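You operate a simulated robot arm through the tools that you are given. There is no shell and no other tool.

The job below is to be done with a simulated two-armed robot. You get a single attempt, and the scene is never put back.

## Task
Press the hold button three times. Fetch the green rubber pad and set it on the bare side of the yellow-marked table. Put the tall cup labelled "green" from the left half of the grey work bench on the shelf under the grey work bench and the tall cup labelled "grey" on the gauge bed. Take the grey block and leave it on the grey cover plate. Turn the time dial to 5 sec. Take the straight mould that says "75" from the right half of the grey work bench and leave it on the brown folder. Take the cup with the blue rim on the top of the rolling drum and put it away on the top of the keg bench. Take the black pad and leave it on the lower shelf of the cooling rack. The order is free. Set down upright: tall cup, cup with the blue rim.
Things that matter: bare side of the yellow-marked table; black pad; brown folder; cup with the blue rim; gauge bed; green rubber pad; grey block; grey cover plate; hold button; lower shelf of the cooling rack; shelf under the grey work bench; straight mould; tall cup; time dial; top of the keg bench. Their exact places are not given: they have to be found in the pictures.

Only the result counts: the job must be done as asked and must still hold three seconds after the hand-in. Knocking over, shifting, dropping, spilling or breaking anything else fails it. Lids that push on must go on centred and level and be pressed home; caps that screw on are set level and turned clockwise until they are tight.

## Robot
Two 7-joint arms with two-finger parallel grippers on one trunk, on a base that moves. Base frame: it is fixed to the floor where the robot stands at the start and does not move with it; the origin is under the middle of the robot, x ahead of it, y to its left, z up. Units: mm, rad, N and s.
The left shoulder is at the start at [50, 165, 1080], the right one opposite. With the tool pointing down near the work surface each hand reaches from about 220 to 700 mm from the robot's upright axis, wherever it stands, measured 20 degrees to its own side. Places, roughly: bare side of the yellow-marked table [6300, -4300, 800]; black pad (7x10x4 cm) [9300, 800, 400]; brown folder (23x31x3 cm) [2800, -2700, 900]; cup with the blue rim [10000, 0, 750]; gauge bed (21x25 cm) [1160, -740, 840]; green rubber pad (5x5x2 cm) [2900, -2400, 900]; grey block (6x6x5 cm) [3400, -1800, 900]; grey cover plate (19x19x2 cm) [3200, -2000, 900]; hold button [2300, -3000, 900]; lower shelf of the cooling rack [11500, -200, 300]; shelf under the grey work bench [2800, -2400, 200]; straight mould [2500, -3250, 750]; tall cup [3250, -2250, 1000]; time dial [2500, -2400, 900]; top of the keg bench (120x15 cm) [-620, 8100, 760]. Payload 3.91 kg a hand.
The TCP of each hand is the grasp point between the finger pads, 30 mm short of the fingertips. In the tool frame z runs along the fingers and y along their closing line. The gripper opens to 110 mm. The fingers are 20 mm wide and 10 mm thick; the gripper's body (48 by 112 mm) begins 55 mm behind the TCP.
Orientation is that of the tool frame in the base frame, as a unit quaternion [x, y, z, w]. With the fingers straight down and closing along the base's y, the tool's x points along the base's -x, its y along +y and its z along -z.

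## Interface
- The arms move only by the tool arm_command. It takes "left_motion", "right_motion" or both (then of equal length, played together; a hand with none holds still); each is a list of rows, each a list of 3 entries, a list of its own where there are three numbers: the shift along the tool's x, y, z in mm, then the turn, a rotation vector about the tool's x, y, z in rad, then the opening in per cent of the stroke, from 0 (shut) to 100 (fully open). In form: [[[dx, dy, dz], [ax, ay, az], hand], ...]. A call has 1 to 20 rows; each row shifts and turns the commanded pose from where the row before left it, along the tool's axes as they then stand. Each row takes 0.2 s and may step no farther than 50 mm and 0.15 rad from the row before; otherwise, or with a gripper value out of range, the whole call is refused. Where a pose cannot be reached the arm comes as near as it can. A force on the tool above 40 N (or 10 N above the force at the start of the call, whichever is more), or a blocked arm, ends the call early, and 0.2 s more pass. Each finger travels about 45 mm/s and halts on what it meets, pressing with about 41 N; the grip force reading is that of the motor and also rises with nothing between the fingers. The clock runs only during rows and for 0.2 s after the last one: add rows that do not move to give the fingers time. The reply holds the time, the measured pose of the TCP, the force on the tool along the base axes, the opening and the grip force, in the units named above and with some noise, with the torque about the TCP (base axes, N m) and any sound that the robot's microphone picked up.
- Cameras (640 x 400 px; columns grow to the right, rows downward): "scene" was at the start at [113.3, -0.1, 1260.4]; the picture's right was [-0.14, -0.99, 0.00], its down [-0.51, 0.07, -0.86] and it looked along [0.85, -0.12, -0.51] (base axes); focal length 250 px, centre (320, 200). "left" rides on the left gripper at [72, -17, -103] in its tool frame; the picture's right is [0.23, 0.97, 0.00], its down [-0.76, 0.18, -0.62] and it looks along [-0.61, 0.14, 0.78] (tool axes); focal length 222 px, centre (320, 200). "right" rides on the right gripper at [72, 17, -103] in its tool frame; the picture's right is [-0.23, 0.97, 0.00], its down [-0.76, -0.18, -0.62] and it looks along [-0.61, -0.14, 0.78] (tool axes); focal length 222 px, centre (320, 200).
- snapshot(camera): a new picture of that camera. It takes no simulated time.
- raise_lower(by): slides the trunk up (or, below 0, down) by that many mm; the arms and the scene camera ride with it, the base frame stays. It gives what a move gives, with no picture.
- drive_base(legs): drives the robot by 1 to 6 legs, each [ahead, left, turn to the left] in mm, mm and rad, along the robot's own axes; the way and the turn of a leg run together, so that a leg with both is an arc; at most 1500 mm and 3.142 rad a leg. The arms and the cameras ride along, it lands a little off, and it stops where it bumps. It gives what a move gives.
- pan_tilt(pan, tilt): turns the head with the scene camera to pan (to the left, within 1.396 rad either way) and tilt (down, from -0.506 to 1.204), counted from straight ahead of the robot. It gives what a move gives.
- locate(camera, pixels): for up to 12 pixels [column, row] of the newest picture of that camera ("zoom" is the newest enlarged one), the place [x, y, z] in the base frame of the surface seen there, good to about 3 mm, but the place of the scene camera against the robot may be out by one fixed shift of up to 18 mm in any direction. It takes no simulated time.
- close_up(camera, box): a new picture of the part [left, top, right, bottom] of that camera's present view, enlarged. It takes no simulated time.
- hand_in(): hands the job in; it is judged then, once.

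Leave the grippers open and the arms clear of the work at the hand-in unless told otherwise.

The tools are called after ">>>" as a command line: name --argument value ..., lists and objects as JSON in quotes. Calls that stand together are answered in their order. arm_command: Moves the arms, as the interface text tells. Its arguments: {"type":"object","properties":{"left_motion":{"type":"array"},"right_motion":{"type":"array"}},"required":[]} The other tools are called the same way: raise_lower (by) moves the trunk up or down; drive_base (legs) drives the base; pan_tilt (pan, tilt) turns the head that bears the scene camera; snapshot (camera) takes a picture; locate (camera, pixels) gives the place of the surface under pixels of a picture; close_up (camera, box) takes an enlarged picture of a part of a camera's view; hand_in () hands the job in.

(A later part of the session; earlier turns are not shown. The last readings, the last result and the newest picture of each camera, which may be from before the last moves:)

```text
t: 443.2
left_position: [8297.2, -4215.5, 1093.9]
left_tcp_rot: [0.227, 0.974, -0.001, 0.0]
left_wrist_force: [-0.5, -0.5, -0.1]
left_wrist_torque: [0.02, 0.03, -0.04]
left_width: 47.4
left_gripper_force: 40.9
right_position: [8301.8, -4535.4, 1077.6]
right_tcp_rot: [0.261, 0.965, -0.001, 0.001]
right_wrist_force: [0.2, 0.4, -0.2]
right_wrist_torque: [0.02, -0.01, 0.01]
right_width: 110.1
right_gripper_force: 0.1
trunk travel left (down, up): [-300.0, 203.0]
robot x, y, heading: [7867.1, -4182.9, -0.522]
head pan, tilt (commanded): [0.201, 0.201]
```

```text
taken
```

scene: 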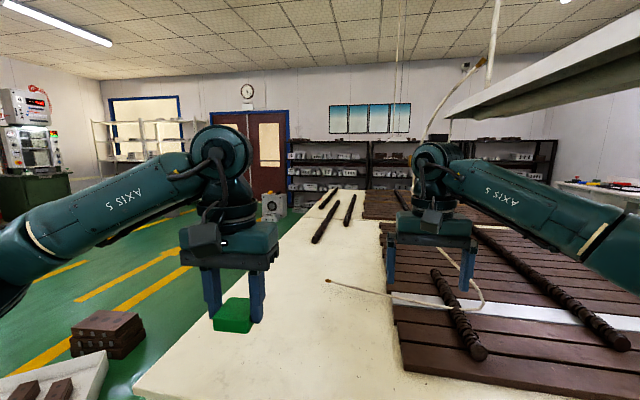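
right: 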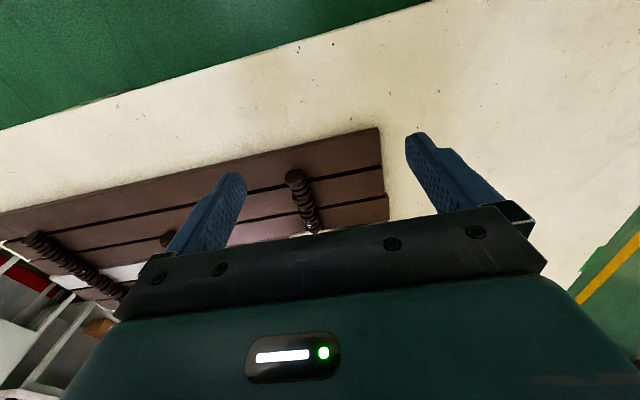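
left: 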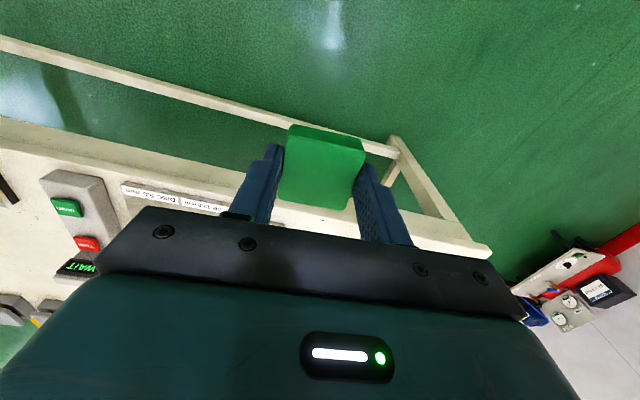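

>>> locate --camera "scene" --pixels '[[340, 284], [380, 292], [468, 255], [482, 300], [440, 110], [460, 75], [450, 310], [495, 40], [560, 70], [480, 110]]'

>>> close_up --camera "scene" --box '[360, 40, 520, 330]'

```text
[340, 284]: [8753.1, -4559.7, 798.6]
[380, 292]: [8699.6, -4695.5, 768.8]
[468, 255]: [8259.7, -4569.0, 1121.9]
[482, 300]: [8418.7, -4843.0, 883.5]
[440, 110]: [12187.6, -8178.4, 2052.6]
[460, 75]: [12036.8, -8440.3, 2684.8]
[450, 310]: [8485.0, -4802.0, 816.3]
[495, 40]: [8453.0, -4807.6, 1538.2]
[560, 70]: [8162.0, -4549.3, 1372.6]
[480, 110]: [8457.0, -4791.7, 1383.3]
```

```text
1.38 times, centred on (440, 185) of scene
```

zoom: 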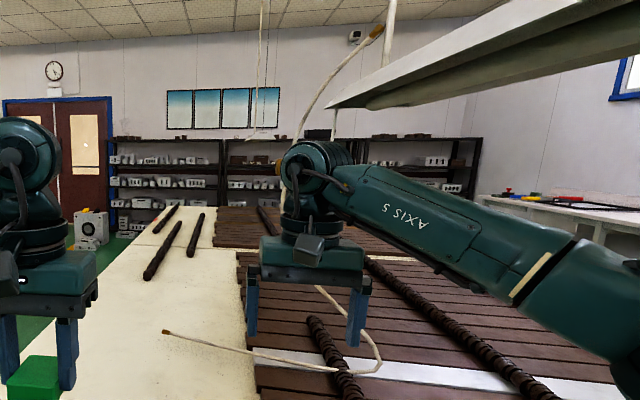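

The hose hangs beyond my hands; only the lamp (bottom z≈1370) is a problem for the head. Lower the trunk 150 mm, shift back 50 mm, then continue right under/behind the lamp end.

>>> raise_lower --by -150

>>> drive_base --legs '[[-40, 0, 0]]'

>>> drive_base --legs '[[0, -500, 0]]'

```text
t: 444.9
left_position: [8297.2, -4216.9, 941.5]
left_tcp_rot: [0.228, 0.974, 0.0, 0.0]
left_wrist_force: [0.1, 0.4, -0.2]
left_wrist_torque: [-0.02, 0.0, -0.04]
left_width: 47.5
left_gripper_force: 41.0
right_position: [8302.3, -4534.5, 927.7]
right_tcp_rot: [0.26, 0.966, -0.001, 0.001]
right_wrist_force: [-1.0, -0.1, 0.6]
right_wrist_torque: [-0.02, 0.01, 0.01]
right_width: 110.0
right_gripper_force: 0.0
trunk travel left (down, up): [-150.0, 353.0]
robot x, y, heading: [7864.8, -4182.0, -0.521]
head pan, tilt (commanded): [0.201, 0.201]
```

```text
t: 445.8
left_position: [8262.3, -4196.1, 943.0]
left_tcp_rot: [0.227, 0.974, 0.0, 0.0]
left_wrist_force: [0.4, -0.2, -0.2]
left_wrist_torque: [0.02, -0.01, -0.01]
left_width: 47.2
left_gripper_force: 41.0
right_position: [8267.3, -4515.7, 927.7]
right_tcp_rot: [0.261, 0.965, -0.002, 0.001]
right_wrist_force: [0.1, 0.3, -0.2]
right_wrist_torque: [-0.02, 0.01, 0.02]
right_width: 109.9
right_gripper_force: 0.0
trunk travel left (down, up): [-150.0, 353.0]
robot x, y, heading: [7829.2, -4164.2, -0.519]
head pan, tilt (commanded): [0.201, 0.201]
```

```text
t: 450.8
left_position: [8008.7, -4635.7, 942.7]
left_tcp_rot: [0.229, 0.973, 0.0, 0.0]
left_wrist_force: [-0.8, 0.0, -0.8]
left_wrist_torque: [0.0, -0.01, -0.01]
left_width: 47.4
left_gripper_force: 41.4
right_position: [8011.9, -4954.4, 927.2]
right_tcp_rot: [0.263, 0.965, -0.002, 0.0]
right_wrist_force: [0.5, -0.1, -0.2]
right_wrist_torque: [0.0, -0.02, 0.01]
right_width: 110.0
right_gripper_force: 0.0
trunk travel left (down, up): [-150.0, 353.0]
robot x, y, heading: [7577.1, -4602.1, -0.528]
head pan, tilt (commanded): [0.201, 0.201]
```

Passed the lamp. Continue right ~950 mm into the wall-side aisle.

>>> drive_base --legs '[[0, -500, 0.007], [0, -480, 0]]'

>>> pan_tilt --pan -1.3 --tilt 0.4

>>> snapshot --camera "scene"

```text
t: 460.0
left_position: [7519.7, -5481.5, 942.9]
left_tcp_rot: [0.228, 0.974, 0.0, 0.0]
left_wrist_force: [-0.5, 0.1, 0.1]
left_wrist_torque: [0.0, 0.01, -0.02]
left_width: 47.5
left_gripper_force: 40.7
right_position: [7524.4, -5800.0, 927.0]
right_tcp_rot: [0.262, 0.965, -0.003, 0.0]
right_wrist_force: [-0.1, 0.7, 0.2]
right_wrist_torque: [-0.01, -0.01, 0.02]
right_width: 109.8
right_gripper_force: 0.0
trunk travel left (down, up): [-150.0, 353.0]
robot x, y, heading: [7085.5, -5446.9, -0.532]
head pan, tilt (commanded): [0.201, 0.201]
```

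```text
t: 461.6
left_position: [7520.4, -5480.4, 943.3]
left_tcp_rot: [0.229, 0.973, 0.0, 0.0]
left_wrist_force: [-0.1, -0.6, -1.1]
left_wrist_torque: [-0.01, -0.02, 0.02]
left_width: 47.1
left_gripper_force: 41.1
right_position: [7523.8, -5800.7, 927.6]
right_tcp_rot: [0.262, 0.965, -0.001, 0.0]
right_wrist_force: [0.3, -0.1, 0.0]
right_wrist_torque: [0.01, 0.0, 0.0]
right_width: 110.0
right_gripper_force: 0.1
trunk travel left (down, up): [-150.0, 353.0]
robot x, y, heading: [7087.1, -5446.9, -0.533]
head pan, tilt (commanded): [-1.3, 0.4]
```

```text
taken
```

scene: 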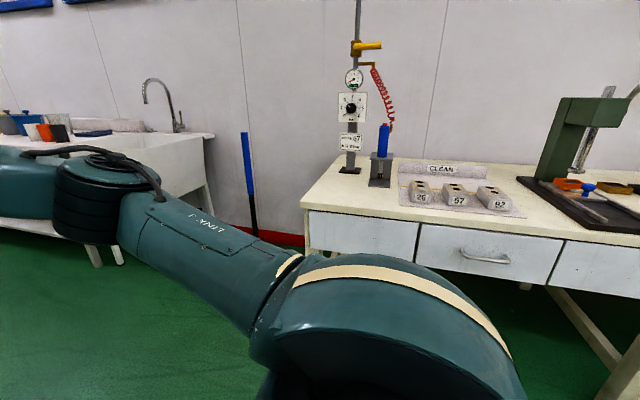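

Now in the wall-side aisle. Turn left 90° to face the yellow table's bare side, then sidestep left ~1060 mm.

>>> drive_base --legs '[[0, 0, 1.583]]'

>>> pan_tilt --pan 0.5 --tilt 0.5

>>> snapshot --camera "scene"

```text
t: 465.8
left_position: [7126.9, -5014.7, 942.1]
left_tcp_rot: [-0.521, 0.854, 0.0, 0.0]
left_wrist_force: [0.1, -1.0, -0.1]
left_wrist_torque: [0.0, -0.01, -0.02]
left_width: 47.5
left_gripper_force: 41.1
right_position: [7446.6, -5016.3, 927.7]
right_tcp_rot: [-0.491, 0.871, -0.001, 0.001]
right_wrist_force: [-0.4, -0.2, 0.0]
right_wrist_torque: [0.0, -0.04, 0.01]
right_width: 110.0
right_gripper_force: 0.1
trunk travel left (down, up): [-150.0, 353.0]
robot x, y, heading: [7084.4, -5448.1, 1.033]
head pan, tilt (commanded): [-1.3, 0.4]
```

```text
t: 467.6
left_position: [7126.8, -5015.7, 944.1]
left_tcp_rot: [-0.521, 0.854, 0.0, 0.0]
left_wrist_force: [0.2, -0.2, -0.4]
left_wrist_torque: [0.0, 0.02, -0.02]
left_width: 47.2
left_gripper_force: 40.4
right_position: [7445.1, -5015.6, 927.0]
right_tcp_rot: [-0.491, 0.871, -0.001, 0.001]
right_wrist_force: [-0.1, 0.7, -0.4]
right_wrist_torque: [-0.01, 0.01, -0.01]
right_width: 109.9
right_gripper_force: 0.0
trunk travel left (down, up): [-150.0, 353.0]
robot x, y, heading: [7088.3, -5446.8, 1.032]
head pan, tilt (commanded): [0.499, 0.499]
```

```text
taken
```

scene: 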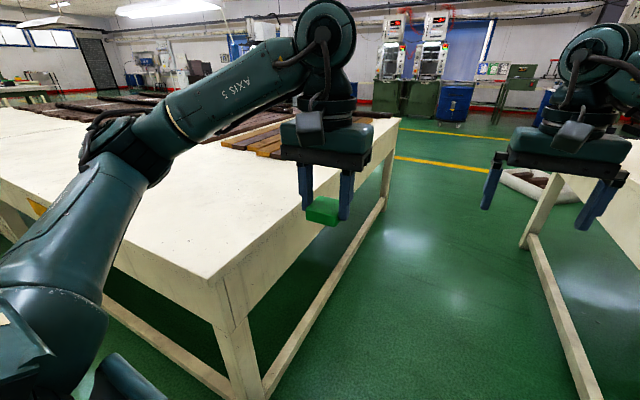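

The bare white strip is visible with a yellow mark on the table's side. Sidestep left ~1040 mm.

>>> drive_base --legs '[[0, 520, 0.018], [0, 520, 0]]'

>>> pan_tilt --pan 0.2 --tilt 0.5

>>> snapshot --camera "scene"

>>> snapshot --camera "left"

```text
t: 477.3
left_position: [6211.2, -4487.4, 942.1]
left_tcp_rot: [-0.531, 0.848, 0.0, 0.0]
left_wrist_force: [0.5, 0.3, -0.4]
left_wrist_torque: [-0.01, 0.02, 0.03]
left_width: 47.3
left_gripper_force: 40.8
right_position: [6529.9, -4481.5, 927.4]
right_tcp_rot: [-0.5, 0.866, -0.001, 0.002]
right_wrist_force: [-0.5, 0.0, -1.3]
right_wrist_torque: [0.02, -0.05, -0.01]
right_width: 109.8
right_gripper_force: 0.1
trunk travel left (down, up): [-150.0, 353.0]
robot x, y, heading: [6183.1, -4924.6, 1.049]
head pan, tilt (commanded): [0.499, 0.499]
```

```text
t: 478.1
left_position: [6211.4, -4489.6, 941.9]
left_tcp_rot: [-0.531, 0.847, 0.0, 0.001]
left_wrist_force: [-0.2, 0.0, -0.4]
left_wrist_torque: [-0.03, 0.0, -0.01]
left_width: 47.4
left_gripper_force: 41.0
right_position: [6530.3, -4480.6, 927.2]
right_tcp_rot: [-0.502, 0.865, -0.001, 0.001]
right_wrist_force: [-0.2, 0.1, 0.3]
right_wrist_torque: [0.03, -0.02, 0.0]
right_width: 110.1
right_gripper_force: 0.0
trunk travel left (down, up): [-150.0, 353.0]
robot x, y, heading: [6181.3, -4923.4, 1.057]
head pan, tilt (commanded): [0.201, 0.499]
```

```text
taken
```

scene: 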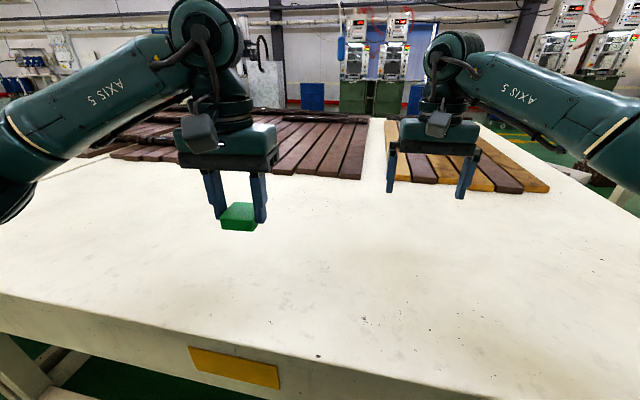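

```text
taken
```

left: 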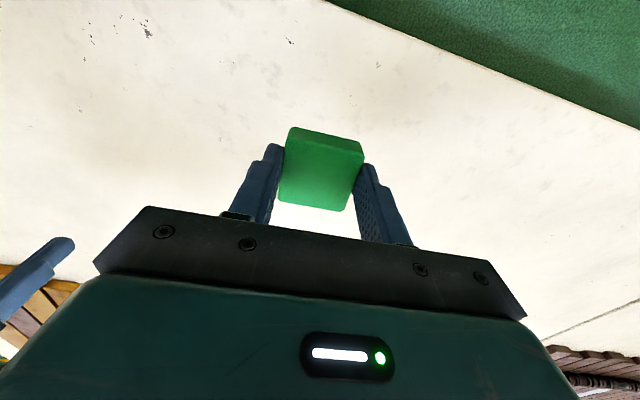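

>>> locate --camera "left" --pixels '[[300, 60], [200, 150], [450, 120], [360, 10], [600, 110], [400, 160], [520, 230], [120, 180], [320, 60]]'

>>> locate --camera "scene" --pixels '[[250, 280], [300, 185], [360, 185], [350, 250], [500, 300], [240, 355], [60, 300], [150, 230], [40, 185], [430, 185]]'

```text
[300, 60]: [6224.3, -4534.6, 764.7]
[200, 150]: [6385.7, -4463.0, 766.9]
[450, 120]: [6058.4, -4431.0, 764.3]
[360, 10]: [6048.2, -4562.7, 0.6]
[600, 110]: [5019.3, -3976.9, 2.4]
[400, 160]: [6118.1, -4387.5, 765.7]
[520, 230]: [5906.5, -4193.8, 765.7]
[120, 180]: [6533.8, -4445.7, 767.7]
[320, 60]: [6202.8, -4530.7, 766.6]
```

```text
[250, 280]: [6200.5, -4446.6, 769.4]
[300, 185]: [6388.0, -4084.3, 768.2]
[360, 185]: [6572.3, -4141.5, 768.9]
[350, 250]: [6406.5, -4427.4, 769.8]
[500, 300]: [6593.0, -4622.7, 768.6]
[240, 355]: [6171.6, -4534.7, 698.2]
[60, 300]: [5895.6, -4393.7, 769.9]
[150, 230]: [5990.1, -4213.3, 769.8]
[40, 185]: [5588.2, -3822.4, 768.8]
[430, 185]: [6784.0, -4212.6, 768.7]
```

Bare strip spans v≈-870…-360; its centre is ≈[6300,-4300]. Extend the left hand 203 mm ahead and lower to ~15 mm above the table (z 766).

>>> arm_command --left_motion '[[[-40.5, 1.2, 0], [0, 0, 0], 35], [[-40.5, 1.2, 0], [0, 0, 0], 35], [[-40.5, 1.2, 0], [0, 0, 0], 35], [[-40.5, 1.2, 0], [0, 0, 0], 35], [[-40.5, 1.2, 0], [0, 0, 0], 35], [[0, 0, 40], [0, 0, 0], 35], [[0, 0, 40], [0, 0, 0], 35], [[0, 0, 40], [0, 0, 0], 35], [[0, 0, 10], [0, 0, 0], 35], [[0, 0, 0], [0, 0, 0], 35]]'

>>> snapshot --camera "scene"

>>> snapshot --camera "left"

```text
t: 480.3
left_position: [6294.5, -4304.8, 812.8]
left_tcp_rot: [-0.531, 0.848, 0.001, -0.001]
left_wrist_force: [-0.6, -0.1, -0.8]
left_wrist_torque: [0.0, 0.02, 0.01]
left_width: 47.2
left_gripper_force: 40.5
right_position: [6530.5, -4481.0, 926.8]
right_tcp_rot: [-0.501, 0.866, 0.0, 0.001]
right_wrist_force: [0.7, 0.4, -0.2]
right_wrist_torque: [0.03, 0.01, 0.0]
right_width: 110.1
right_gripper_force: 0.2
trunk travel left (down, up): [-150.0, 353.0]
robot x, y, heading: [6183.7, -4924.5, 1.052]
head pan, tilt (commanded): [0.201, 0.499]
```

```text
taken
```

scene: 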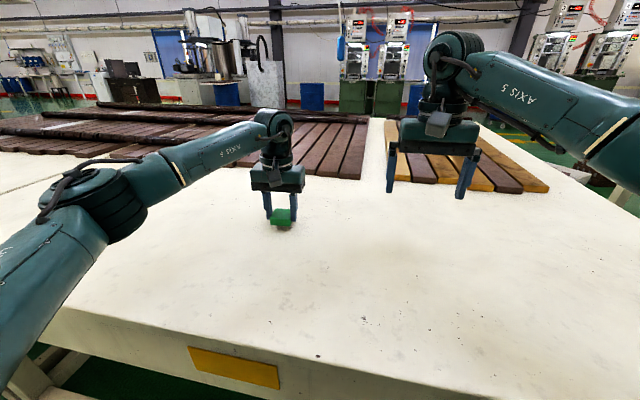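

```text
taken
```

left: 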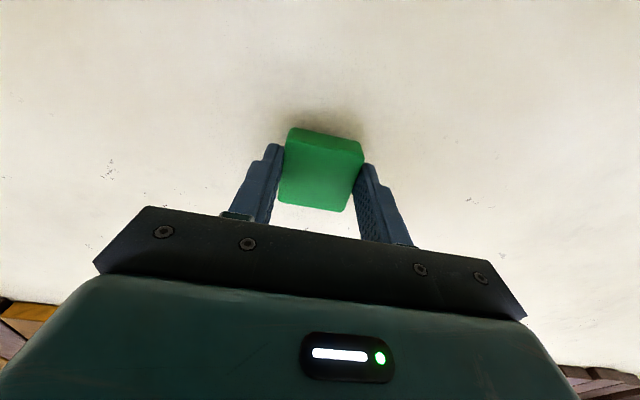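

Over the bare strip's centre. Lower in small steps to contact.

>>> arm_command --left_motion '[[[0, 0, 6], [0, 0, 0], 35], [[0, 0, 4], [0, 0, 0], 35], [[0, 0, 2], [0, 0, 0], 35], [[0, 0, 0], [0, 0, 0], 35]]'

```text
t: 481.3
left_position: [6294.6, -4304.7, 799.9]
left_tcp_rot: [-0.53, 0.848, 0.0, 0.001]
left_wrist_force: [0.5, -0.9, 0.1]
left_wrist_torque: [0.0, -0.03, 0.0]
left_width: 47.5
left_gripper_force: 40.7
right_position: [6530.7, -4481.1, 927.7]
right_tcp_rot: [-0.501, 0.865, -0.002, 0.002]
right_wrist_force: [0.3, 0.9, -0.4]
right_wrist_torque: [0.0, 0.0, -0.02]
right_width: 110.1
right_gripper_force: 0.0
trunk travel left (down, up): [-150.0, 353.0]
robot x, y, heading: [6178.0, -4923.7, 1.052]
head pan, tilt (commanded): [0.201, 0.499]
```

>>> arm_command --left_motion '[[[0, 0, 1], [0, 0, 0], 35], [[0, 0, 1], [0, 0, 0], 35], [[0, 0, 0], [0, 0, 0], 35]]'

```text
t: 482.1
left_position: [6293.7, -4304.2, 800.6]
left_tcp_rot: [-0.532, 0.847, 0.001, 0.001]
left_wrist_force: [-2.2, -1.8, 7.8]
left_wrist_torque: [0.14, 0.09, 0.02]
left_width: 47.3
left_gripper_force: 41.2
right_position: [6531.0, -4482.3, 928.5]
right_tcp_rot: [-0.501, 0.865, -0.001, 0.001]
right_wrist_force: [0.3, 0.7, -0.1]
right_wrist_torque: [-0.01, -0.01, 0.01]
right_width: 109.9
right_gripper_force: 0.0
trunk travel left (down, up): [-150.0, 353.0]
robot x, y, heading: [6181.0, -4923.0, 1.055]
head pan, tilt (commanded): [0.201, 0.499]
```

Contact (7.8 N). Ease 1 mm, open, and lift.

>>> arm_command --left_motion '[[[0, 0, -1], [0, 0, 0], 35], [[0, 0, 0], [0, 0, 0], 50], [[0, 0, 0], [0, 0, 0], 65], [[0, 0, 0], [0, 0, 0], 75], [[0, 0, -20], [0, 0, 0], 80], [[0, 0, -40], [0, 0, 0], 100], [[0, 0, -45], [0, 0, 0], 100], [[0, 0, -40], [0, 0, 0], 100], [[0, 0, 0], [0, 0, 0], 100]]'

>>> snapshot --camera "scene"

>>> snapshot --camera "left"

```text
t: 484.1
left_position: [6295.5, -4305.9, 943.8]
left_tcp_rot: [-0.531, 0.848, 0.0, 0.0]
left_wrist_force: [-0.8, 0.6, 0.1]
left_wrist_torque: [-0.03, -0.02, 0.0]
left_width: 109.9
left_gripper_force: 0.1
right_position: [6531.2, -4480.6, 926.6]
right_tcp_rot: [-0.501, 0.866, 0.0, 0.002]
right_wrist_force: [0.3, 0.0, -0.3]
right_wrist_torque: [0.03, 0.0, -0.02]
right_width: 110.0
right_gripper_force: 0.2
trunk travel left (down, up): [-150.0, 353.0]
robot x, y, heading: [6184.2, -4922.4, 1.055]
head pan, tilt (commanded): [0.201, 0.499]
```

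```text
taken
```

scene: 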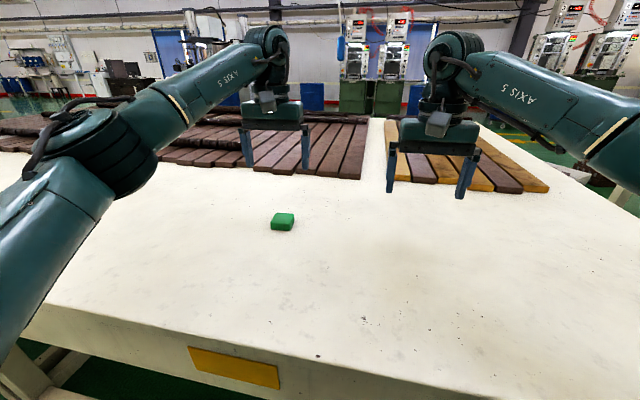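

```text
taken
```

left: 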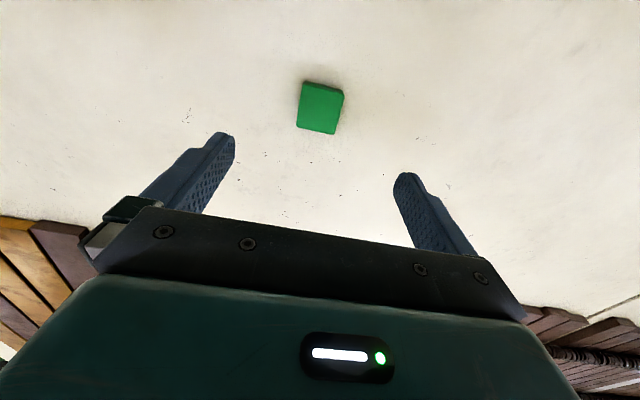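

Green pad is placed on the bare side. Retract the left hand, then go back: right ~1050 mm and forward through the gap (trunk still lowered for the lamp).

>>> arm_command --left_motion '[[[45, 0, 0], [0, 0, 0], 100], [[45, 0, 0], [0, 0, 0], 100], [[45, 0, 0], [0, 0, 0], 100], [[45, 0, 0], [0, 0, 0], 100]]'

>>> drive_base --legs '[[0, -530, 0], [0, -530, 0]]'

>>> pan_tilt --pan 0.0 --tilt 0.35

>>> snapshot --camera "scene"

```text
t: 485.1
left_position: [6212.8, -4465.3, 943.5]
left_tcp_rot: [-0.531, 0.847, 0.0, 0.0]
left_wrist_force: [-0.1, 0.7, 0.7]
left_wrist_torque: [-0.04, 0.0, 0.01]
left_width: 110.1
left_gripper_force: 0.0
right_position: [6530.4, -4480.0, 927.8]
right_tcp_rot: [-0.501, 0.865, 0.0, 0.002]
right_wrist_force: [-0.7, 0.1, 0.3]
right_wrist_torque: [0.0, -0.03, 0.01]
right_width: 109.9
right_gripper_force: 0.2
trunk travel left (down, up): [-150.0, 353.0]
robot x, y, heading: [6183.1, -4920.3, 1.055]
head pan, tilt (commanded): [0.201, 0.499]
```

```text
t: 495.0
left_position: [7130.3, -4980.8, 943.7]
left_tcp_rot: [-0.536, 0.844, 0.0, 0.0]
left_wrist_force: [0.4, -0.4, -0.4]
left_wrist_torque: [0.03, 0.01, -0.01]
left_width: 109.8
left_gripper_force: 0.0
right_position: [7447.1, -4993.3, 927.8]
right_tcp_rot: [-0.506, 0.863, -0.001, 0.002]
right_wrist_force: [0.6, 0.5, 0.1]
right_wrist_torque: [-0.01, 0.04, -0.02]
right_width: 110.0
right_gripper_force: 0.1
trunk travel left (down, up): [-150.0, 353.0]
robot x, y, heading: [7101.9, -5438.3, 1.061]
head pan, tilt (commanded): [0.201, 0.499]
```

```text
t: 495.7
left_position: [7129.5, -4980.8, 944.1]
left_tcp_rot: [-0.535, 0.845, 0.0, 0.0]
left_wrist_force: [-0.1, -0.4, 0.6]
left_wrist_torque: [-0.01, -0.03, 0.02]
left_width: 110.1
left_gripper_force: 0.1
right_position: [7446.2, -4994.2, 927.5]
right_tcp_rot: [-0.506, 0.863, -0.001, 0.002]
right_wrist_force: [1.4, -0.1, -0.3]
right_wrist_torque: [0.02, -0.01, 0.0]
right_width: 109.8
right_gripper_force: 0.1
trunk travel left (down, up): [-150.0, 353.0]
robot x, y, heading: [7104.8, -5436.0, 1.06]
head pan, tilt (commanded): [0.0, 0.351]
```

```text
taken
```

scene: 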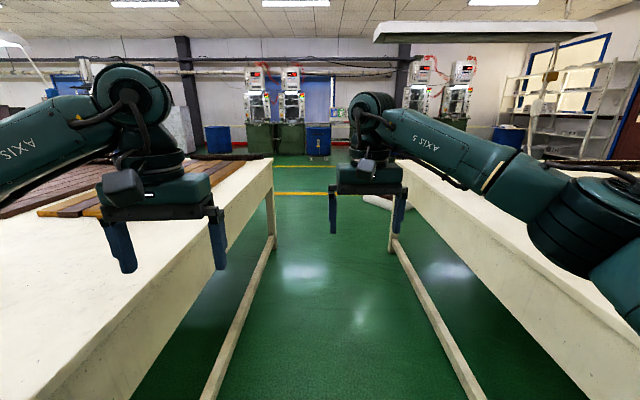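

The gap is visible ahead. Locate the white tray at its far end and the floor before driving through.

>>> locate --camera "scene" --pixels '[[372, 200], [390, 205], [330, 195], [318, 140], [222, 140], [505, 135], [300, 180], [275, 165], [395, 200]]'

>>> close_up --camera "scene" --box '[180, 60, 420, 220]'

```text
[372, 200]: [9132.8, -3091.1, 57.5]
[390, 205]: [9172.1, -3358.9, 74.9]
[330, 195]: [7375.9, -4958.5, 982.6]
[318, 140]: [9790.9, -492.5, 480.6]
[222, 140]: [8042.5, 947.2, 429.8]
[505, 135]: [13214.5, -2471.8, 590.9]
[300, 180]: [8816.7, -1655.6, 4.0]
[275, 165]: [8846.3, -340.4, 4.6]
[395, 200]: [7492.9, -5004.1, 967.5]
```

```text
2.50 times, centred on (300, 140) of scene
```

zoom: 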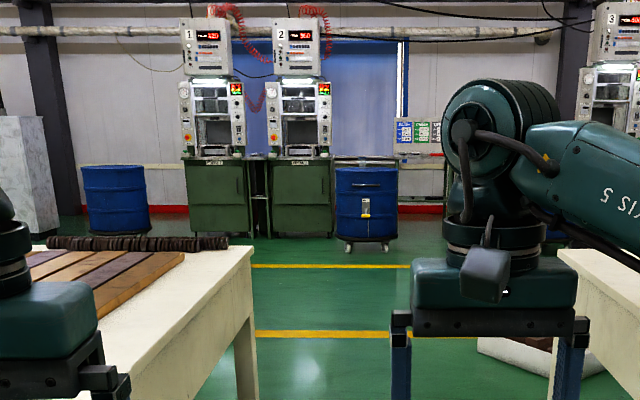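

Path is clear (tray at u≥9440). The wheeled blue drum ahead at u≈8740, v≈4700 must be the rolling drum. Drive forward through the gap.

>>> drive_base --legs '[[1200, -30, -0.009]]'

>>> drive_base --legs '[[1300, 0, 0]]'

>>> raise_lower --by 150

>>> snapshot --camera "scene"

```text
t: 501.7
left_position: [7739.7, -3966.9, 943.1]
left_tcp_rot: [-0.53, 0.848, 0.0, 0.0]
left_wrist_force: [-0.7, 1.1, 0.9]
left_wrist_torque: [0.01, 0.0, 0.01]
left_width: 110.0
left_gripper_force: 0.0
right_position: [8055.3, -3984.8, 927.9]
right_tcp_rot: [-0.501, 0.865, -0.001, 0.002]
right_wrist_force: [-0.1, 0.4, 0.2]
right_wrist_torque: [-0.01, -0.02, 0.0]
right_width: 109.9
right_gripper_force: 0.1
trunk travel left (down, up): [-150.0, 353.0]
robot x, y, heading: [7705.7, -4421.9, 1.049]
head pan, tilt (commanded): [0.0, 0.351]
```

```text
t: 508.3
left_position: [8392.3, -2841.1, 944.4]
left_tcp_rot: [-0.526, 0.851, 0.0, 0.0]
left_wrist_force: [-0.4, -0.2, 0.1]
left_wrist_torque: [0.0, 0.02, 0.04]
left_width: 110.0
left_gripper_force: 0.1
right_position: [8709.6, -2860.7, 927.8]
right_tcp_rot: [-0.496, 0.868, -0.001, 0.001]
right_wrist_force: [0.2, -0.3, -0.7]
right_wrist_torque: [0.01, 0.0, 0.01]
right_width: 109.9
right_gripper_force: 0.1
trunk travel left (down, up): [-150.0, 353.0]
robot x, y, heading: [8351.1, -3299.3, 1.047]
head pan, tilt (commanded): [0.0, 0.351]
```

```text
t: 510.0
left_position: [8391.9, -2840.6, 1093.5]
left_tcp_rot: [-0.526, 0.85, 0.0, 0.0]
left_wrist_force: [-0.4, -1.2, 0.1]
left_wrist_torque: [-0.02, 0.01, -0.02]
left_width: 109.9
left_gripper_force: 0.1
right_position: [8708.1, -2860.5, 1076.3]
right_tcp_rot: [-0.497, 0.868, -0.002, 0.002]
right_wrist_force: [-0.2, 0.0, 0.8]
right_wrist_torque: [-0.01, 0.0, -0.02]
right_width: 110.1
right_gripper_force: 0.0
trunk travel left (down, up): [-300.0, 203.0]
robot x, y, heading: [8357.9, -3294.8, 1.044]
head pan, tilt (commanded): [0.0, 0.351]
```

```text
taken
```

scene: 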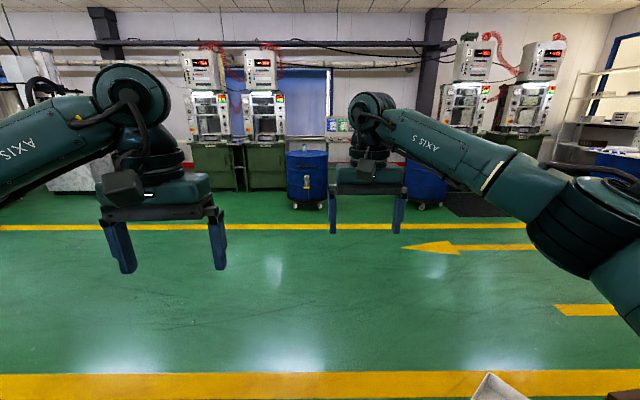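

Out in the aisle. Zoom on the drums and machines ahead.

>>> close_up --camera "scene" --box '[170, 110, 450, 220]'

>>> locate --camera "scene" --pixels '[[305, 155], [307, 180], [425, 180], [220, 170], [270, 170], [420, 165], [242, 170], [330, 160], [470, 200], [497, 390]]'

```text
2.29 times, centred on (310, 165) of scene
```

zoom: 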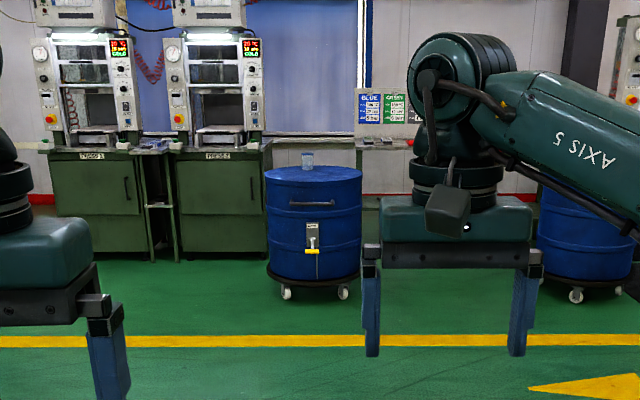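

```text
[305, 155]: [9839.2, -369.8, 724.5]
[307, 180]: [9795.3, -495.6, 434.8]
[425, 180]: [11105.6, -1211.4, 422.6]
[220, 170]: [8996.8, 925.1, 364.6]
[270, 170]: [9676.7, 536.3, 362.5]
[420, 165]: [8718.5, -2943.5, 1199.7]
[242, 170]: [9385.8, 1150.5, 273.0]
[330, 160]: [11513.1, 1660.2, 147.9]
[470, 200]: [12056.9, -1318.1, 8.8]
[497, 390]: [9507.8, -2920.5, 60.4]
```

The cup (blue rim) stands on the rolling drum between press 2 and me; a small stand with shelves is between the presses. Drive forward 2250 mm to look closely.

>>> drive_base --legs '[[1150, 0, 0.005], [1100, 0, 0]]'

>>> pan_tilt --pan 0.1 --tilt 0.45

>>> snapshot --camera "scene"

>>> close_up --camera "scene" --box '[200, 120, 440, 280]'

```text
t: 520.9
left_position: [9499.7, -929.4, 1094.0]
left_tcp_rot: [-0.528, 0.849, 0.0, -0.001]
left_wrist_force: [0.2, -0.8, 0.0]
left_wrist_torque: [0.0, -0.01, 0.0]
left_width: 109.9
left_gripper_force: 0.0
right_position: [9817.0, -948.5, 1077.8]
right_tcp_rot: [-0.499, 0.866, -0.001, 0.002]
right_wrist_force: [0.3, 0.2, -0.6]
right_wrist_torque: [0.01, 0.01, 0.02]
right_width: 109.9
right_gripper_force: 0.0
trunk travel left (down, up): [-300.0, 203.0]
robot x, y, heading: [9462.9, -1387.4, 1.047]
head pan, tilt (commanded): [0.0, 0.351]
```

```text
t: 521.6
left_position: [9499.4, -928.9, 1093.9]
left_tcp_rot: [-0.529, 0.849, 0.0, 0.0]
left_wrist_force: [0.6, -0.7, 0.3]
left_wrist_torque: [0.02, -0.03, -0.01]
left_width: 109.8
left_gripper_force: 0.1
right_position: [9816.0, -947.3, 1078.2]
right_tcp_rot: [-0.499, 0.867, -0.001, 0.002]
right_wrist_force: [0.2, 0.1, -0.7]
right_wrist_torque: [-0.05, 0.01, -0.02]
right_width: 110.0
right_gripper_force: 0.1
trunk travel left (down, up): [-300.0, 203.0]
robot x, y, heading: [9466.0, -1386.5, 1.049]
head pan, tilt (commanded): [0.099, 0.45]
```

```text
taken
```

scene: 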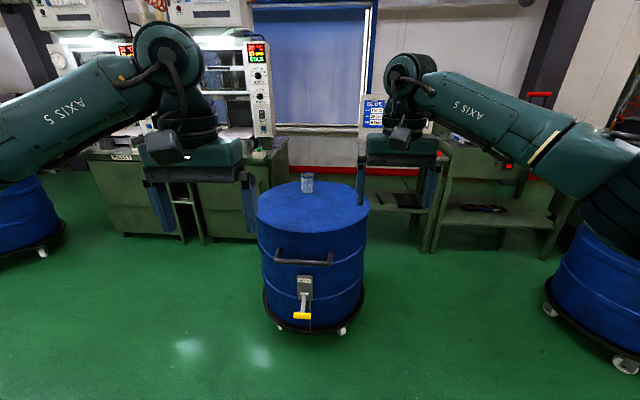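

```text
2.50 times, centred on (320, 200) of scene
```

zoom: 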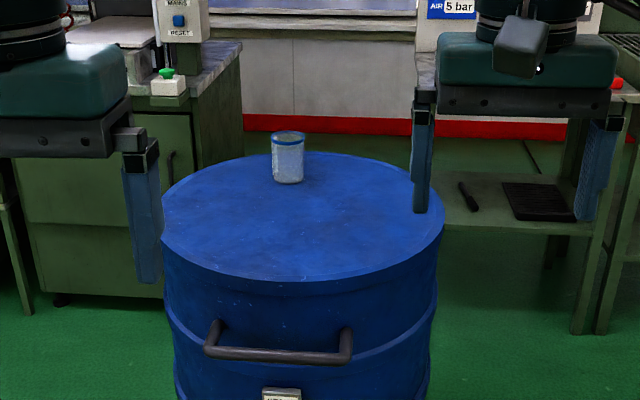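

Cup with blue rim is on the drum top's rear part. First find the black pad: look left toward the presses, and right toward the rack.

>>> pan_tilt --pan 0.75 --tilt 0.4

>>> snapshot --camera "scene"

>>> pan_tilt --pan -0.8 --tilt 0.35

>>> snapshot --camera "scene"

```text
t: 522.6
left_position: [9500.1, -929.8, 1094.6]
left_tcp_rot: [-0.529, 0.849, 0.0, 0.0]
left_wrist_force: [-0.2, 0.7, -1.1]
left_wrist_torque: [0.01, 0.01, 0.05]
left_width: 109.8
left_gripper_force: 0.2
right_position: [9815.8, -948.3, 1078.2]
right_tcp_rot: [-0.499, 0.867, -0.002, 0.001]
right_wrist_force: [-0.1, -0.3, -0.1]
right_wrist_torque: [0.01, -0.02, -0.03]
right_width: 110.3
right_gripper_force: 0.0
trunk travel left (down, up): [-300.0, 203.0]
robot x, y, heading: [9465.9, -1389.0, 1.045]
head pan, tilt (commanded): [0.75, 0.4]
```

```text
taken
```

scene: 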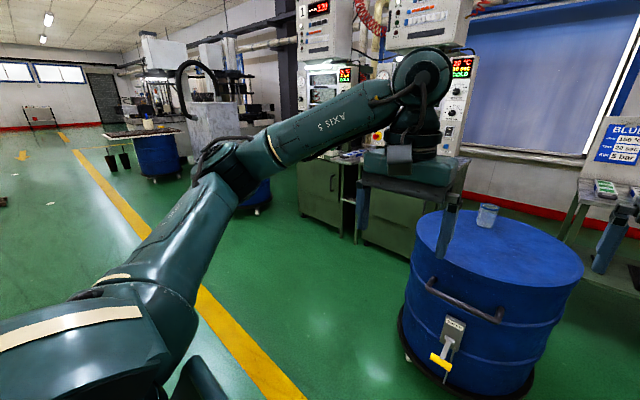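

```text
t: 524.2
left_position: [9501.6, -928.6, 1093.1]
left_tcp_rot: [-0.529, 0.849, -0.001, 0.0]
left_wrist_force: [0.6, 0.8, -0.6]
left_wrist_torque: [0.0, 0.01, -0.01]
left_width: 109.8
left_gripper_force: 0.0
right_position: [9816.8, -948.8, 1077.0]
right_tcp_rot: [-0.499, 0.867, -0.001, 0.002]
right_wrist_force: [1.1, -0.1, -1.0]
right_wrist_torque: [-0.01, 0.0, 0.03]
right_width: 109.9
right_gripper_force: 0.0
trunk travel left (down, up): [-300.0, 203.0]
robot x, y, heading: [9467.1, -1387.5, 1.052]
head pan, tilt (commanded): [-0.799, 0.351]
```

```text
taken
```

scene: 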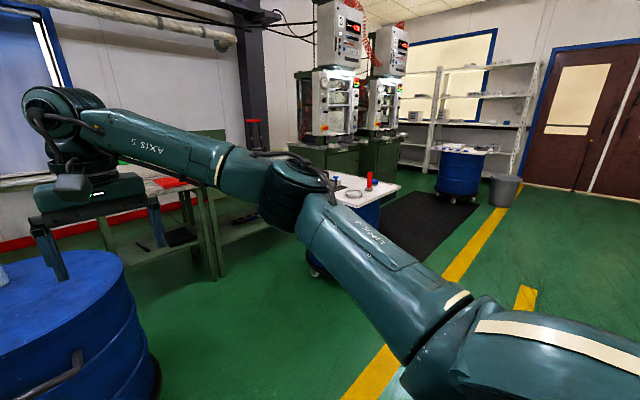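

Locate rack candidates in this view: shelf points at (180,238), (240,225), tops (180,180).

>>> locate --camera "scene" --pixels '[[180, 238], [145, 245], [240, 228], [160, 183], [205, 240], [225, 215], [254, 130], [330, 150], [350, 190], [120, 240]]'

>>> close_up --camera "scene" --box '[90, 100, 300, 290]'

```text
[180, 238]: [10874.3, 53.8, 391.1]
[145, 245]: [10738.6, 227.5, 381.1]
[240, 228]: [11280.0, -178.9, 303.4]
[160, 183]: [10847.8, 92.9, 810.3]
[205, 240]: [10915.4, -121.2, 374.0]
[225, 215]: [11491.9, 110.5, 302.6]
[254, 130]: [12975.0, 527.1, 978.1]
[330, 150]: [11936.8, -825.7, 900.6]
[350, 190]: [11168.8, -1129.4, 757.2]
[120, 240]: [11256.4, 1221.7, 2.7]
```

```text
2.11 times, centred on (195, 195) of scene
```

zoom: 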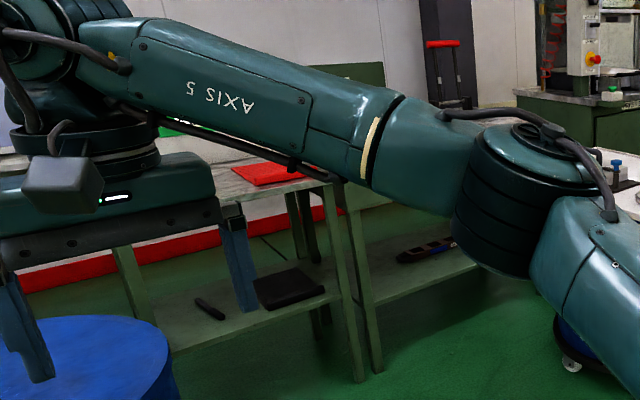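

The unit with lower shelf at z≈303 near [11280..11500,-180] is the cooling rack. The black pad should be on the stand between presses 1 and 2 (u≈7700). Sidestep left 1200 mm and look.

>>> drive_base --legs '[[0, 1200, 0]]'

>>> pan_tilt --pan 0.0 --tilt 0.4

>>> snapshot --camera "scene"

>>> close_up --camera "scene" --box '[220, 120, 420, 250]'

```text
t: 534.9
left_position: [8480.6, -340.0, 1094.9]
left_tcp_rot: [-0.527, 0.85, 0.001, 0.0]
left_wrist_force: [0.2, -0.6, 0.8]
left_wrist_torque: [0.03, -0.02, -0.01]
left_width: 109.7
left_gripper_force: 0.0
right_position: [8796.5, -359.5, 1077.7]
right_tcp_rot: [-0.498, 0.867, -0.001, 0.001]
right_wrist_force: [0.0, -0.1, 0.3]
right_wrist_torque: [0.03, 0.02, -0.01]
right_width: 109.9
right_gripper_force: 0.1
trunk travel left (down, up): [-300.0, 203.0]
robot x, y, heading: [8444.5, -797.1, 1.046]
head pan, tilt (commanded): [-0.799, 0.351]
```

```text
t: 536.0
left_position: [8480.4, -338.9, 1095.2]
left_tcp_rot: [-0.527, 0.85, 0.0, 0.0]
left_wrist_force: [-1.1, -0.3, -0.2]
left_wrist_torque: [-0.03, -0.03, 0.01]
left_width: 110.0
left_gripper_force: 0.0
right_position: [8795.7, -359.2, 1078.2]
right_tcp_rot: [-0.498, 0.867, -0.001, 0.002]
right_wrist_force: [0.7, 0.2, 0.8]
right_wrist_torque: [-0.01, 0.02, -0.03]
right_width: 110.3
right_gripper_force: 0.1
trunk travel left (down, up): [-300.0, 203.0]
robot x, y, heading: [8441.2, -795.6, 1.045]
head pan, tilt (commanded): [0.0, 0.4]
```

```text
taken
```

scene: 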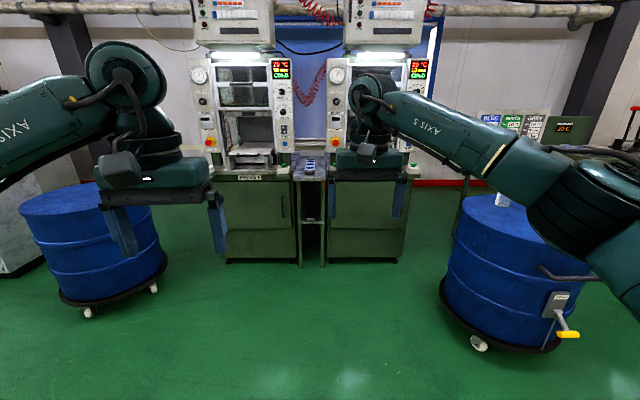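

```text
3.08 times, centred on (320, 185) of scene
```

zoom: 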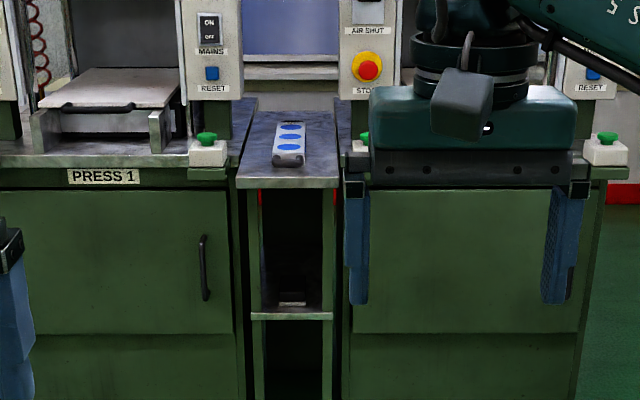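

The narrow stand between presses has a lower shelf; something dark with a label lies on it. Zoom in.

>>> close_up --camera "scene" --box '[294, 175, 334, 245]'

>>> locate --camera "scene" --pixels '[[310, 215], [312, 218], [313, 222], [302, 223], [325, 223], [300, 190], [326, 190], [310, 210], [300, 180], [327, 180], [310, 178]]'

```text
5.71 times, centred on (314, 210) of scene
```

zoom: 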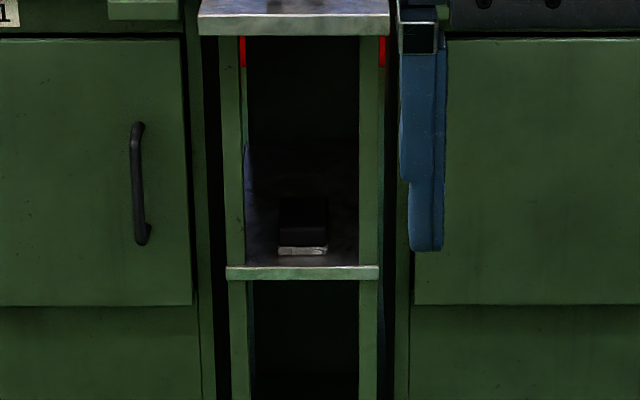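

```text
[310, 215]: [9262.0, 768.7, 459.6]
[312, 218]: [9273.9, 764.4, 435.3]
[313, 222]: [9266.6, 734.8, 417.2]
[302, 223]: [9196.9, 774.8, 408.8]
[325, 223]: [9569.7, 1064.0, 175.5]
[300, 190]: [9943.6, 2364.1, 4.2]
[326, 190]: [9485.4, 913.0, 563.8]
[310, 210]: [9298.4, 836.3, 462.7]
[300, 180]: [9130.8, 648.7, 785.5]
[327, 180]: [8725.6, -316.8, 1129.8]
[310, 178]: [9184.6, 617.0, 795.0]
```

The black pad (top z≈460) lies on the stand's lower shelf at ≈[9275,790], opening ~144 mm wide. I'll grasp it with the left hand pitched ~50° forward. First test that pose here in free space: lower the trunk, pitch and lower the left hand.

>>> raise_lower --by -150

>>> raise_lower --by -150

>>> arm_command --left_motion '[[[-43, 0, 0], [0, 0, 0], 100], [[-43, 0, 0], [0, 0, 0], 100], [[-43, 0, 0], [0, 0, 0], 100], [[0, 0, 45], [0, 0, 0], 100], [[0, 0, 45], [0, 0, 0], 100], [[0, 0, 45], [0, 0, 0], 100], [[0, 0, 45], [0, 0, 0], 100], [[0, 0, 0], [0, -0.145, 0], 100], [[0, 0, 0], [0, -0.145, 0], 100], [[0, 0, 0], [0, -0.145, 0], 100], [[0, 0, 0], [0, -0.145, 0], 100], [[0, 0, 0], [0, -0.145, 0], 100], [[0, 0, 0], [0, -0.145, 0], 100], [[0, 0, 0], [0, 0, 0], 100]]'

>>> snapshot --camera "scene"

```text
t: 537.7
left_position: [8480.2, -339.7, 944.9]
left_tcp_rot: [-0.528, 0.849, 0.001, 0.0]
left_wrist_force: [-0.4, 0.7, -0.5]
left_wrist_torque: [0.0, 0.01, 0.05]
left_width: 110.1
left_gripper_force: 0.0
right_position: [8795.7, -359.2, 928.6]
right_tcp_rot: [-0.498, 0.867, -0.001, 0.002]
right_wrist_force: [0.4, -0.2, 1.0]
right_wrist_torque: [0.03, 0.01, 0.0]
right_width: 109.7
right_gripper_force: 0.0
trunk travel left (down, up): [-150.0, 353.0]
robot x, y, heading: [8443.5, -797.3, 1.046]
head pan, tilt (commanded): [0.0, 0.4]
```

```text
t: 539.5
left_position: [8479.4, -339.2, 793.2]
left_tcp_rot: [-0.528, 0.849, 0.0, 0.0]
left_wrist_force: [0.5, 0.1, -0.3]
left_wrist_torque: [0.03, -0.01, 0.0]
left_width: 109.8
left_gripper_force: 0.1
right_position: [8795.7, -358.7, 778.1]
right_tcp_rot: [-0.498, 0.867, -0.001, 0.001]
right_wrist_force: [-1.2, -0.9, -0.7]
right_wrist_torque: [0.01, -0.04, 0.01]
right_width: 110.1
right_gripper_force: 0.0
trunk travel left (down, up): [0.0, 503.0]
robot x, y, heading: [8443.8, -797.8, 1.046]
head pan, tilt (commanded): [0.0, 0.4]
```

```text
t: 542.5
left_position: [8538.0, -223.8, 613.3]
left_tcp_rot: [-0.478, 0.77, 0.222, 0.359]
left_wrist_force: [0.9, 0.2, -0.7]
left_wrist_torque: [-0.03, 0.02, 0.0]
left_width: 110.0
left_gripper_force: 0.0
right_position: [8797.4, -358.7, 777.6]
right_tcp_rot: [-0.498, 0.867, -0.002, 0.002]
right_wrist_force: [-0.2, -1.4, -0.3]
right_wrist_torque: [0.0, -0.02, 0.01]
right_width: 110.0
right_gripper_force: 0.0
trunk travel left (down, up): [0.0, 503.0]
robot x, y, heading: [8442.4, -797.0, 1.046]
head pan, tilt (commanded): [0.0, 0.4]
```

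```text
taken
```

scene: 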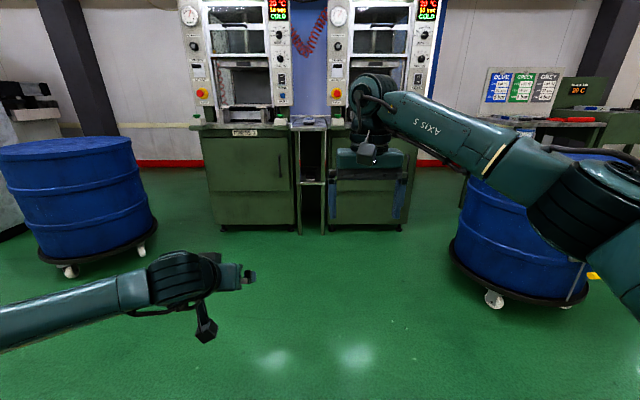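

The pitched pose works. Lower a further 165 mm to test reach at z≈448.

>>> arm_command --left_motion '[[[31.6, 0, 26.5], [0, 0, 0], 100], [[31.6, 0, 26.5], [0, 0, 0], 100], [[31.6, 0, 26.5], [0, 0, 0], 100], [[31.6, 0, 26.5], [0, 0, 0], 100], [[0, 0, 0], [0, 0, 0], 100]]'

>>> snapshot --camera "left"

>>> snapshot --camera "scene"

```text
t: 543.7
left_position: [8558.6, -224.8, 461.7]
left_tcp_rot: [-0.478, 0.769, 0.223, 0.36]
left_wrist_force: [-0.1, -0.9, -0.4]
left_wrist_torque: [0.02, -0.02, 0.0]
left_width: 110.1
left_gripper_force: 0.1
left hand out of reach, approached as far as the arm can: row 4
right_position: [8794.8, -359.7, 778.3]
right_tcp_rot: [-0.498, 0.867, -0.001, 0.002]
right_wrist_force: [-0.2, -0.1, -0.2]
right_wrist_torque: [0.01, -0.01, -0.02]
right_width: 110.1
right_gripper_force: 0.1
trunk travel left (down, up): [0.0, 503.0]
robot x, y, heading: [8441.8, -797.9, 1.043]
head pan, tilt (commanded): [0.0, 0.4]
```

```text
taken
```

left: 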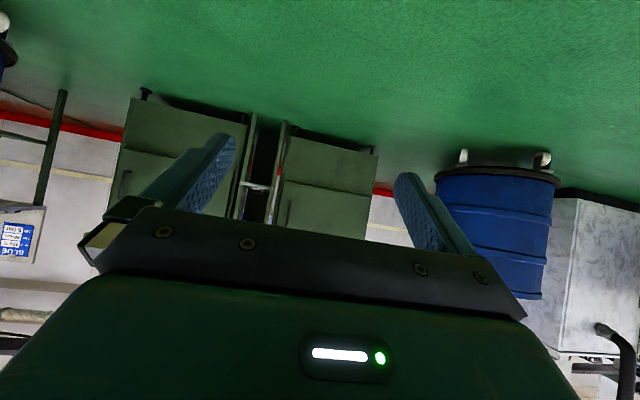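

```text
taken
```

scene: 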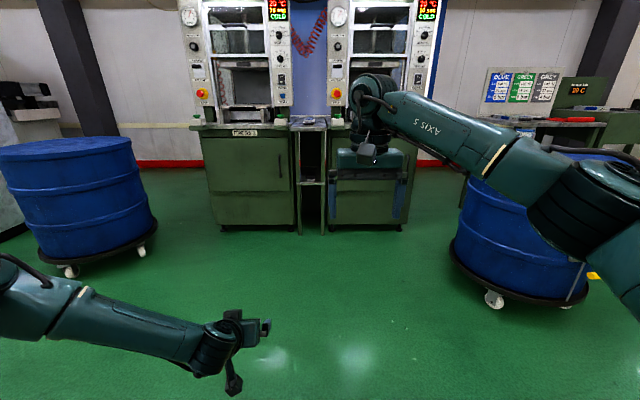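

Slight reach limit; try with the hand 90 mm closer to the robot's centre line.

>>> arm_command --left_motion '[[[0, -45, 0], [0, 0, 0], 100], [[0, -45, 0], [0, 0, 0], 100], [[0, 0, 0], [0, 0, 0], 100]]'

```text
t: 544.5
left_position: [8619.9, -263.5, 448.3]
left_tcp_rot: [-0.478, 0.77, 0.223, 0.359]
left_wrist_force: [-0.2, 0.4, 0.4]
left_wrist_torque: [0.01, -0.01, -0.01]
left_width: 110.3
left_gripper_force: 0.0
right_position: [8795.9, -359.0, 777.3]
right_tcp_rot: [-0.498, 0.867, -0.001, 0.001]
right_wrist_force: [0.5, -0.9, -0.9]
right_wrist_torque: [0.02, -0.03, 0.0]
right_width: 110.2
right_gripper_force: 0.0
trunk travel left (down, up): [0.0, 503.0]
robot x, y, heading: [8443.5, -796.8, 1.05]
head pan, tilt (commanded): [0.0, 0.4]
```

Reaches z≈448 fine there. Now raise it 70 mm, align yaw, retract the right hand, and drive up to the stand (ahead 1050, right 49).

>>> arm_command --left_motion '[[[-26.8, 0, -22.5], [0.0467, 0, 0.0392], 100], [[-26.8, 0, -22.5], [0, 0, 0], 100], [[0, 0, 0], [0, 0, 0], 100], [[0, 0, 0], [0, 0, 0], 100], [[0, 0, 0], [0, 0, 0], 100]]' --right_motion '[[[40, 0, 0], [0, 0, 0], 100], [[40, 0, 0], [0, 0, 0], 100], [[40, 0, 0], [0, 0, 0], 100], [[40, 0, 0], [0, 0, 0], 100], [[40, 0, 0], [0, 0, 0], 100]]'

>>> drive_base --legs '[[1000, -49, 0.003]]'

>>> snapshot --camera "left"

>>> snapshot --camera "scene"

```text
t: 545.7
left_position: [8618.4, -263.0, 518.8]
left_tcp_rot: [-0.454, 0.785, 0.211, 0.365]
left_wrist_force: [0.0, -0.5, 0.3]
left_wrist_torque: [-0.02, -0.01, -0.02]
left_width: 110.0
left_gripper_force: 0.0
right_position: [8696.6, -533.0, 777.6]
right_tcp_rot: [-0.497, 0.868, -0.001, 0.001]
right_wrist_force: [0.3, -0.4, -0.1]
right_wrist_torque: [0.0, 0.01, -0.02]
right_width: 110.2
right_gripper_force: 0.1
trunk travel left (down, up): [0.0, 503.0]
robot x, y, heading: [8448.4, -793.4, 1.047]
head pan, tilt (commanded): [0.0, 0.4]
```

```text
t: 550.9
left_position: [9134.5, 590.0, 518.1]
left_tcp_rot: [-0.466, 0.778, 0.217, 0.363]
left_wrist_force: [-0.3, 0.1, -0.7]
left_wrist_torque: [-0.01, 0.02, 0.03]
left_width: 110.2
left_gripper_force: 0.2
right_position: [9218.7, 326.8, 777.0]
right_tcp_rot: [-0.51, 0.86, -0.001, 0.002]
right_wrist_force: [0.2, -1.0, 0.2]
right_wrist_torque: [0.01, 0.01, -0.01]
right_width: 109.8
right_gripper_force: 0.0
trunk travel left (down, up): [0.0, 503.0]
robot x, y, heading: [8973.9, 50.9, 1.076]
head pan, tilt (commanded): [0.0, 0.4]
```

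```text
taken
```

left: 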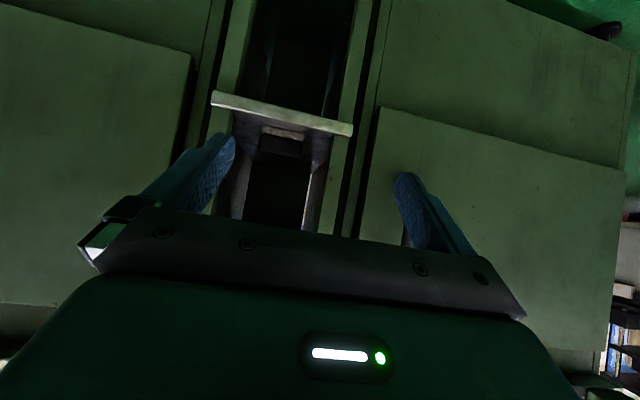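

```text
taken
```

scene: 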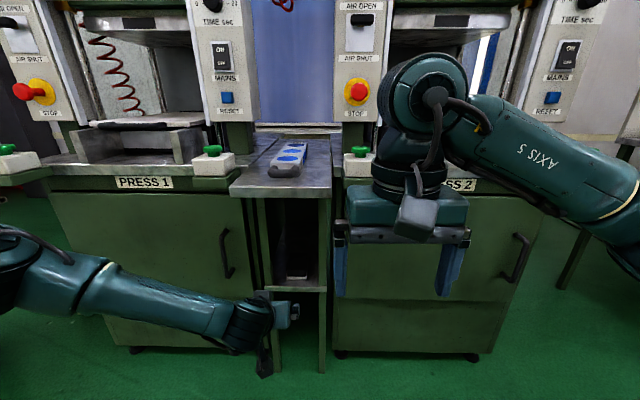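

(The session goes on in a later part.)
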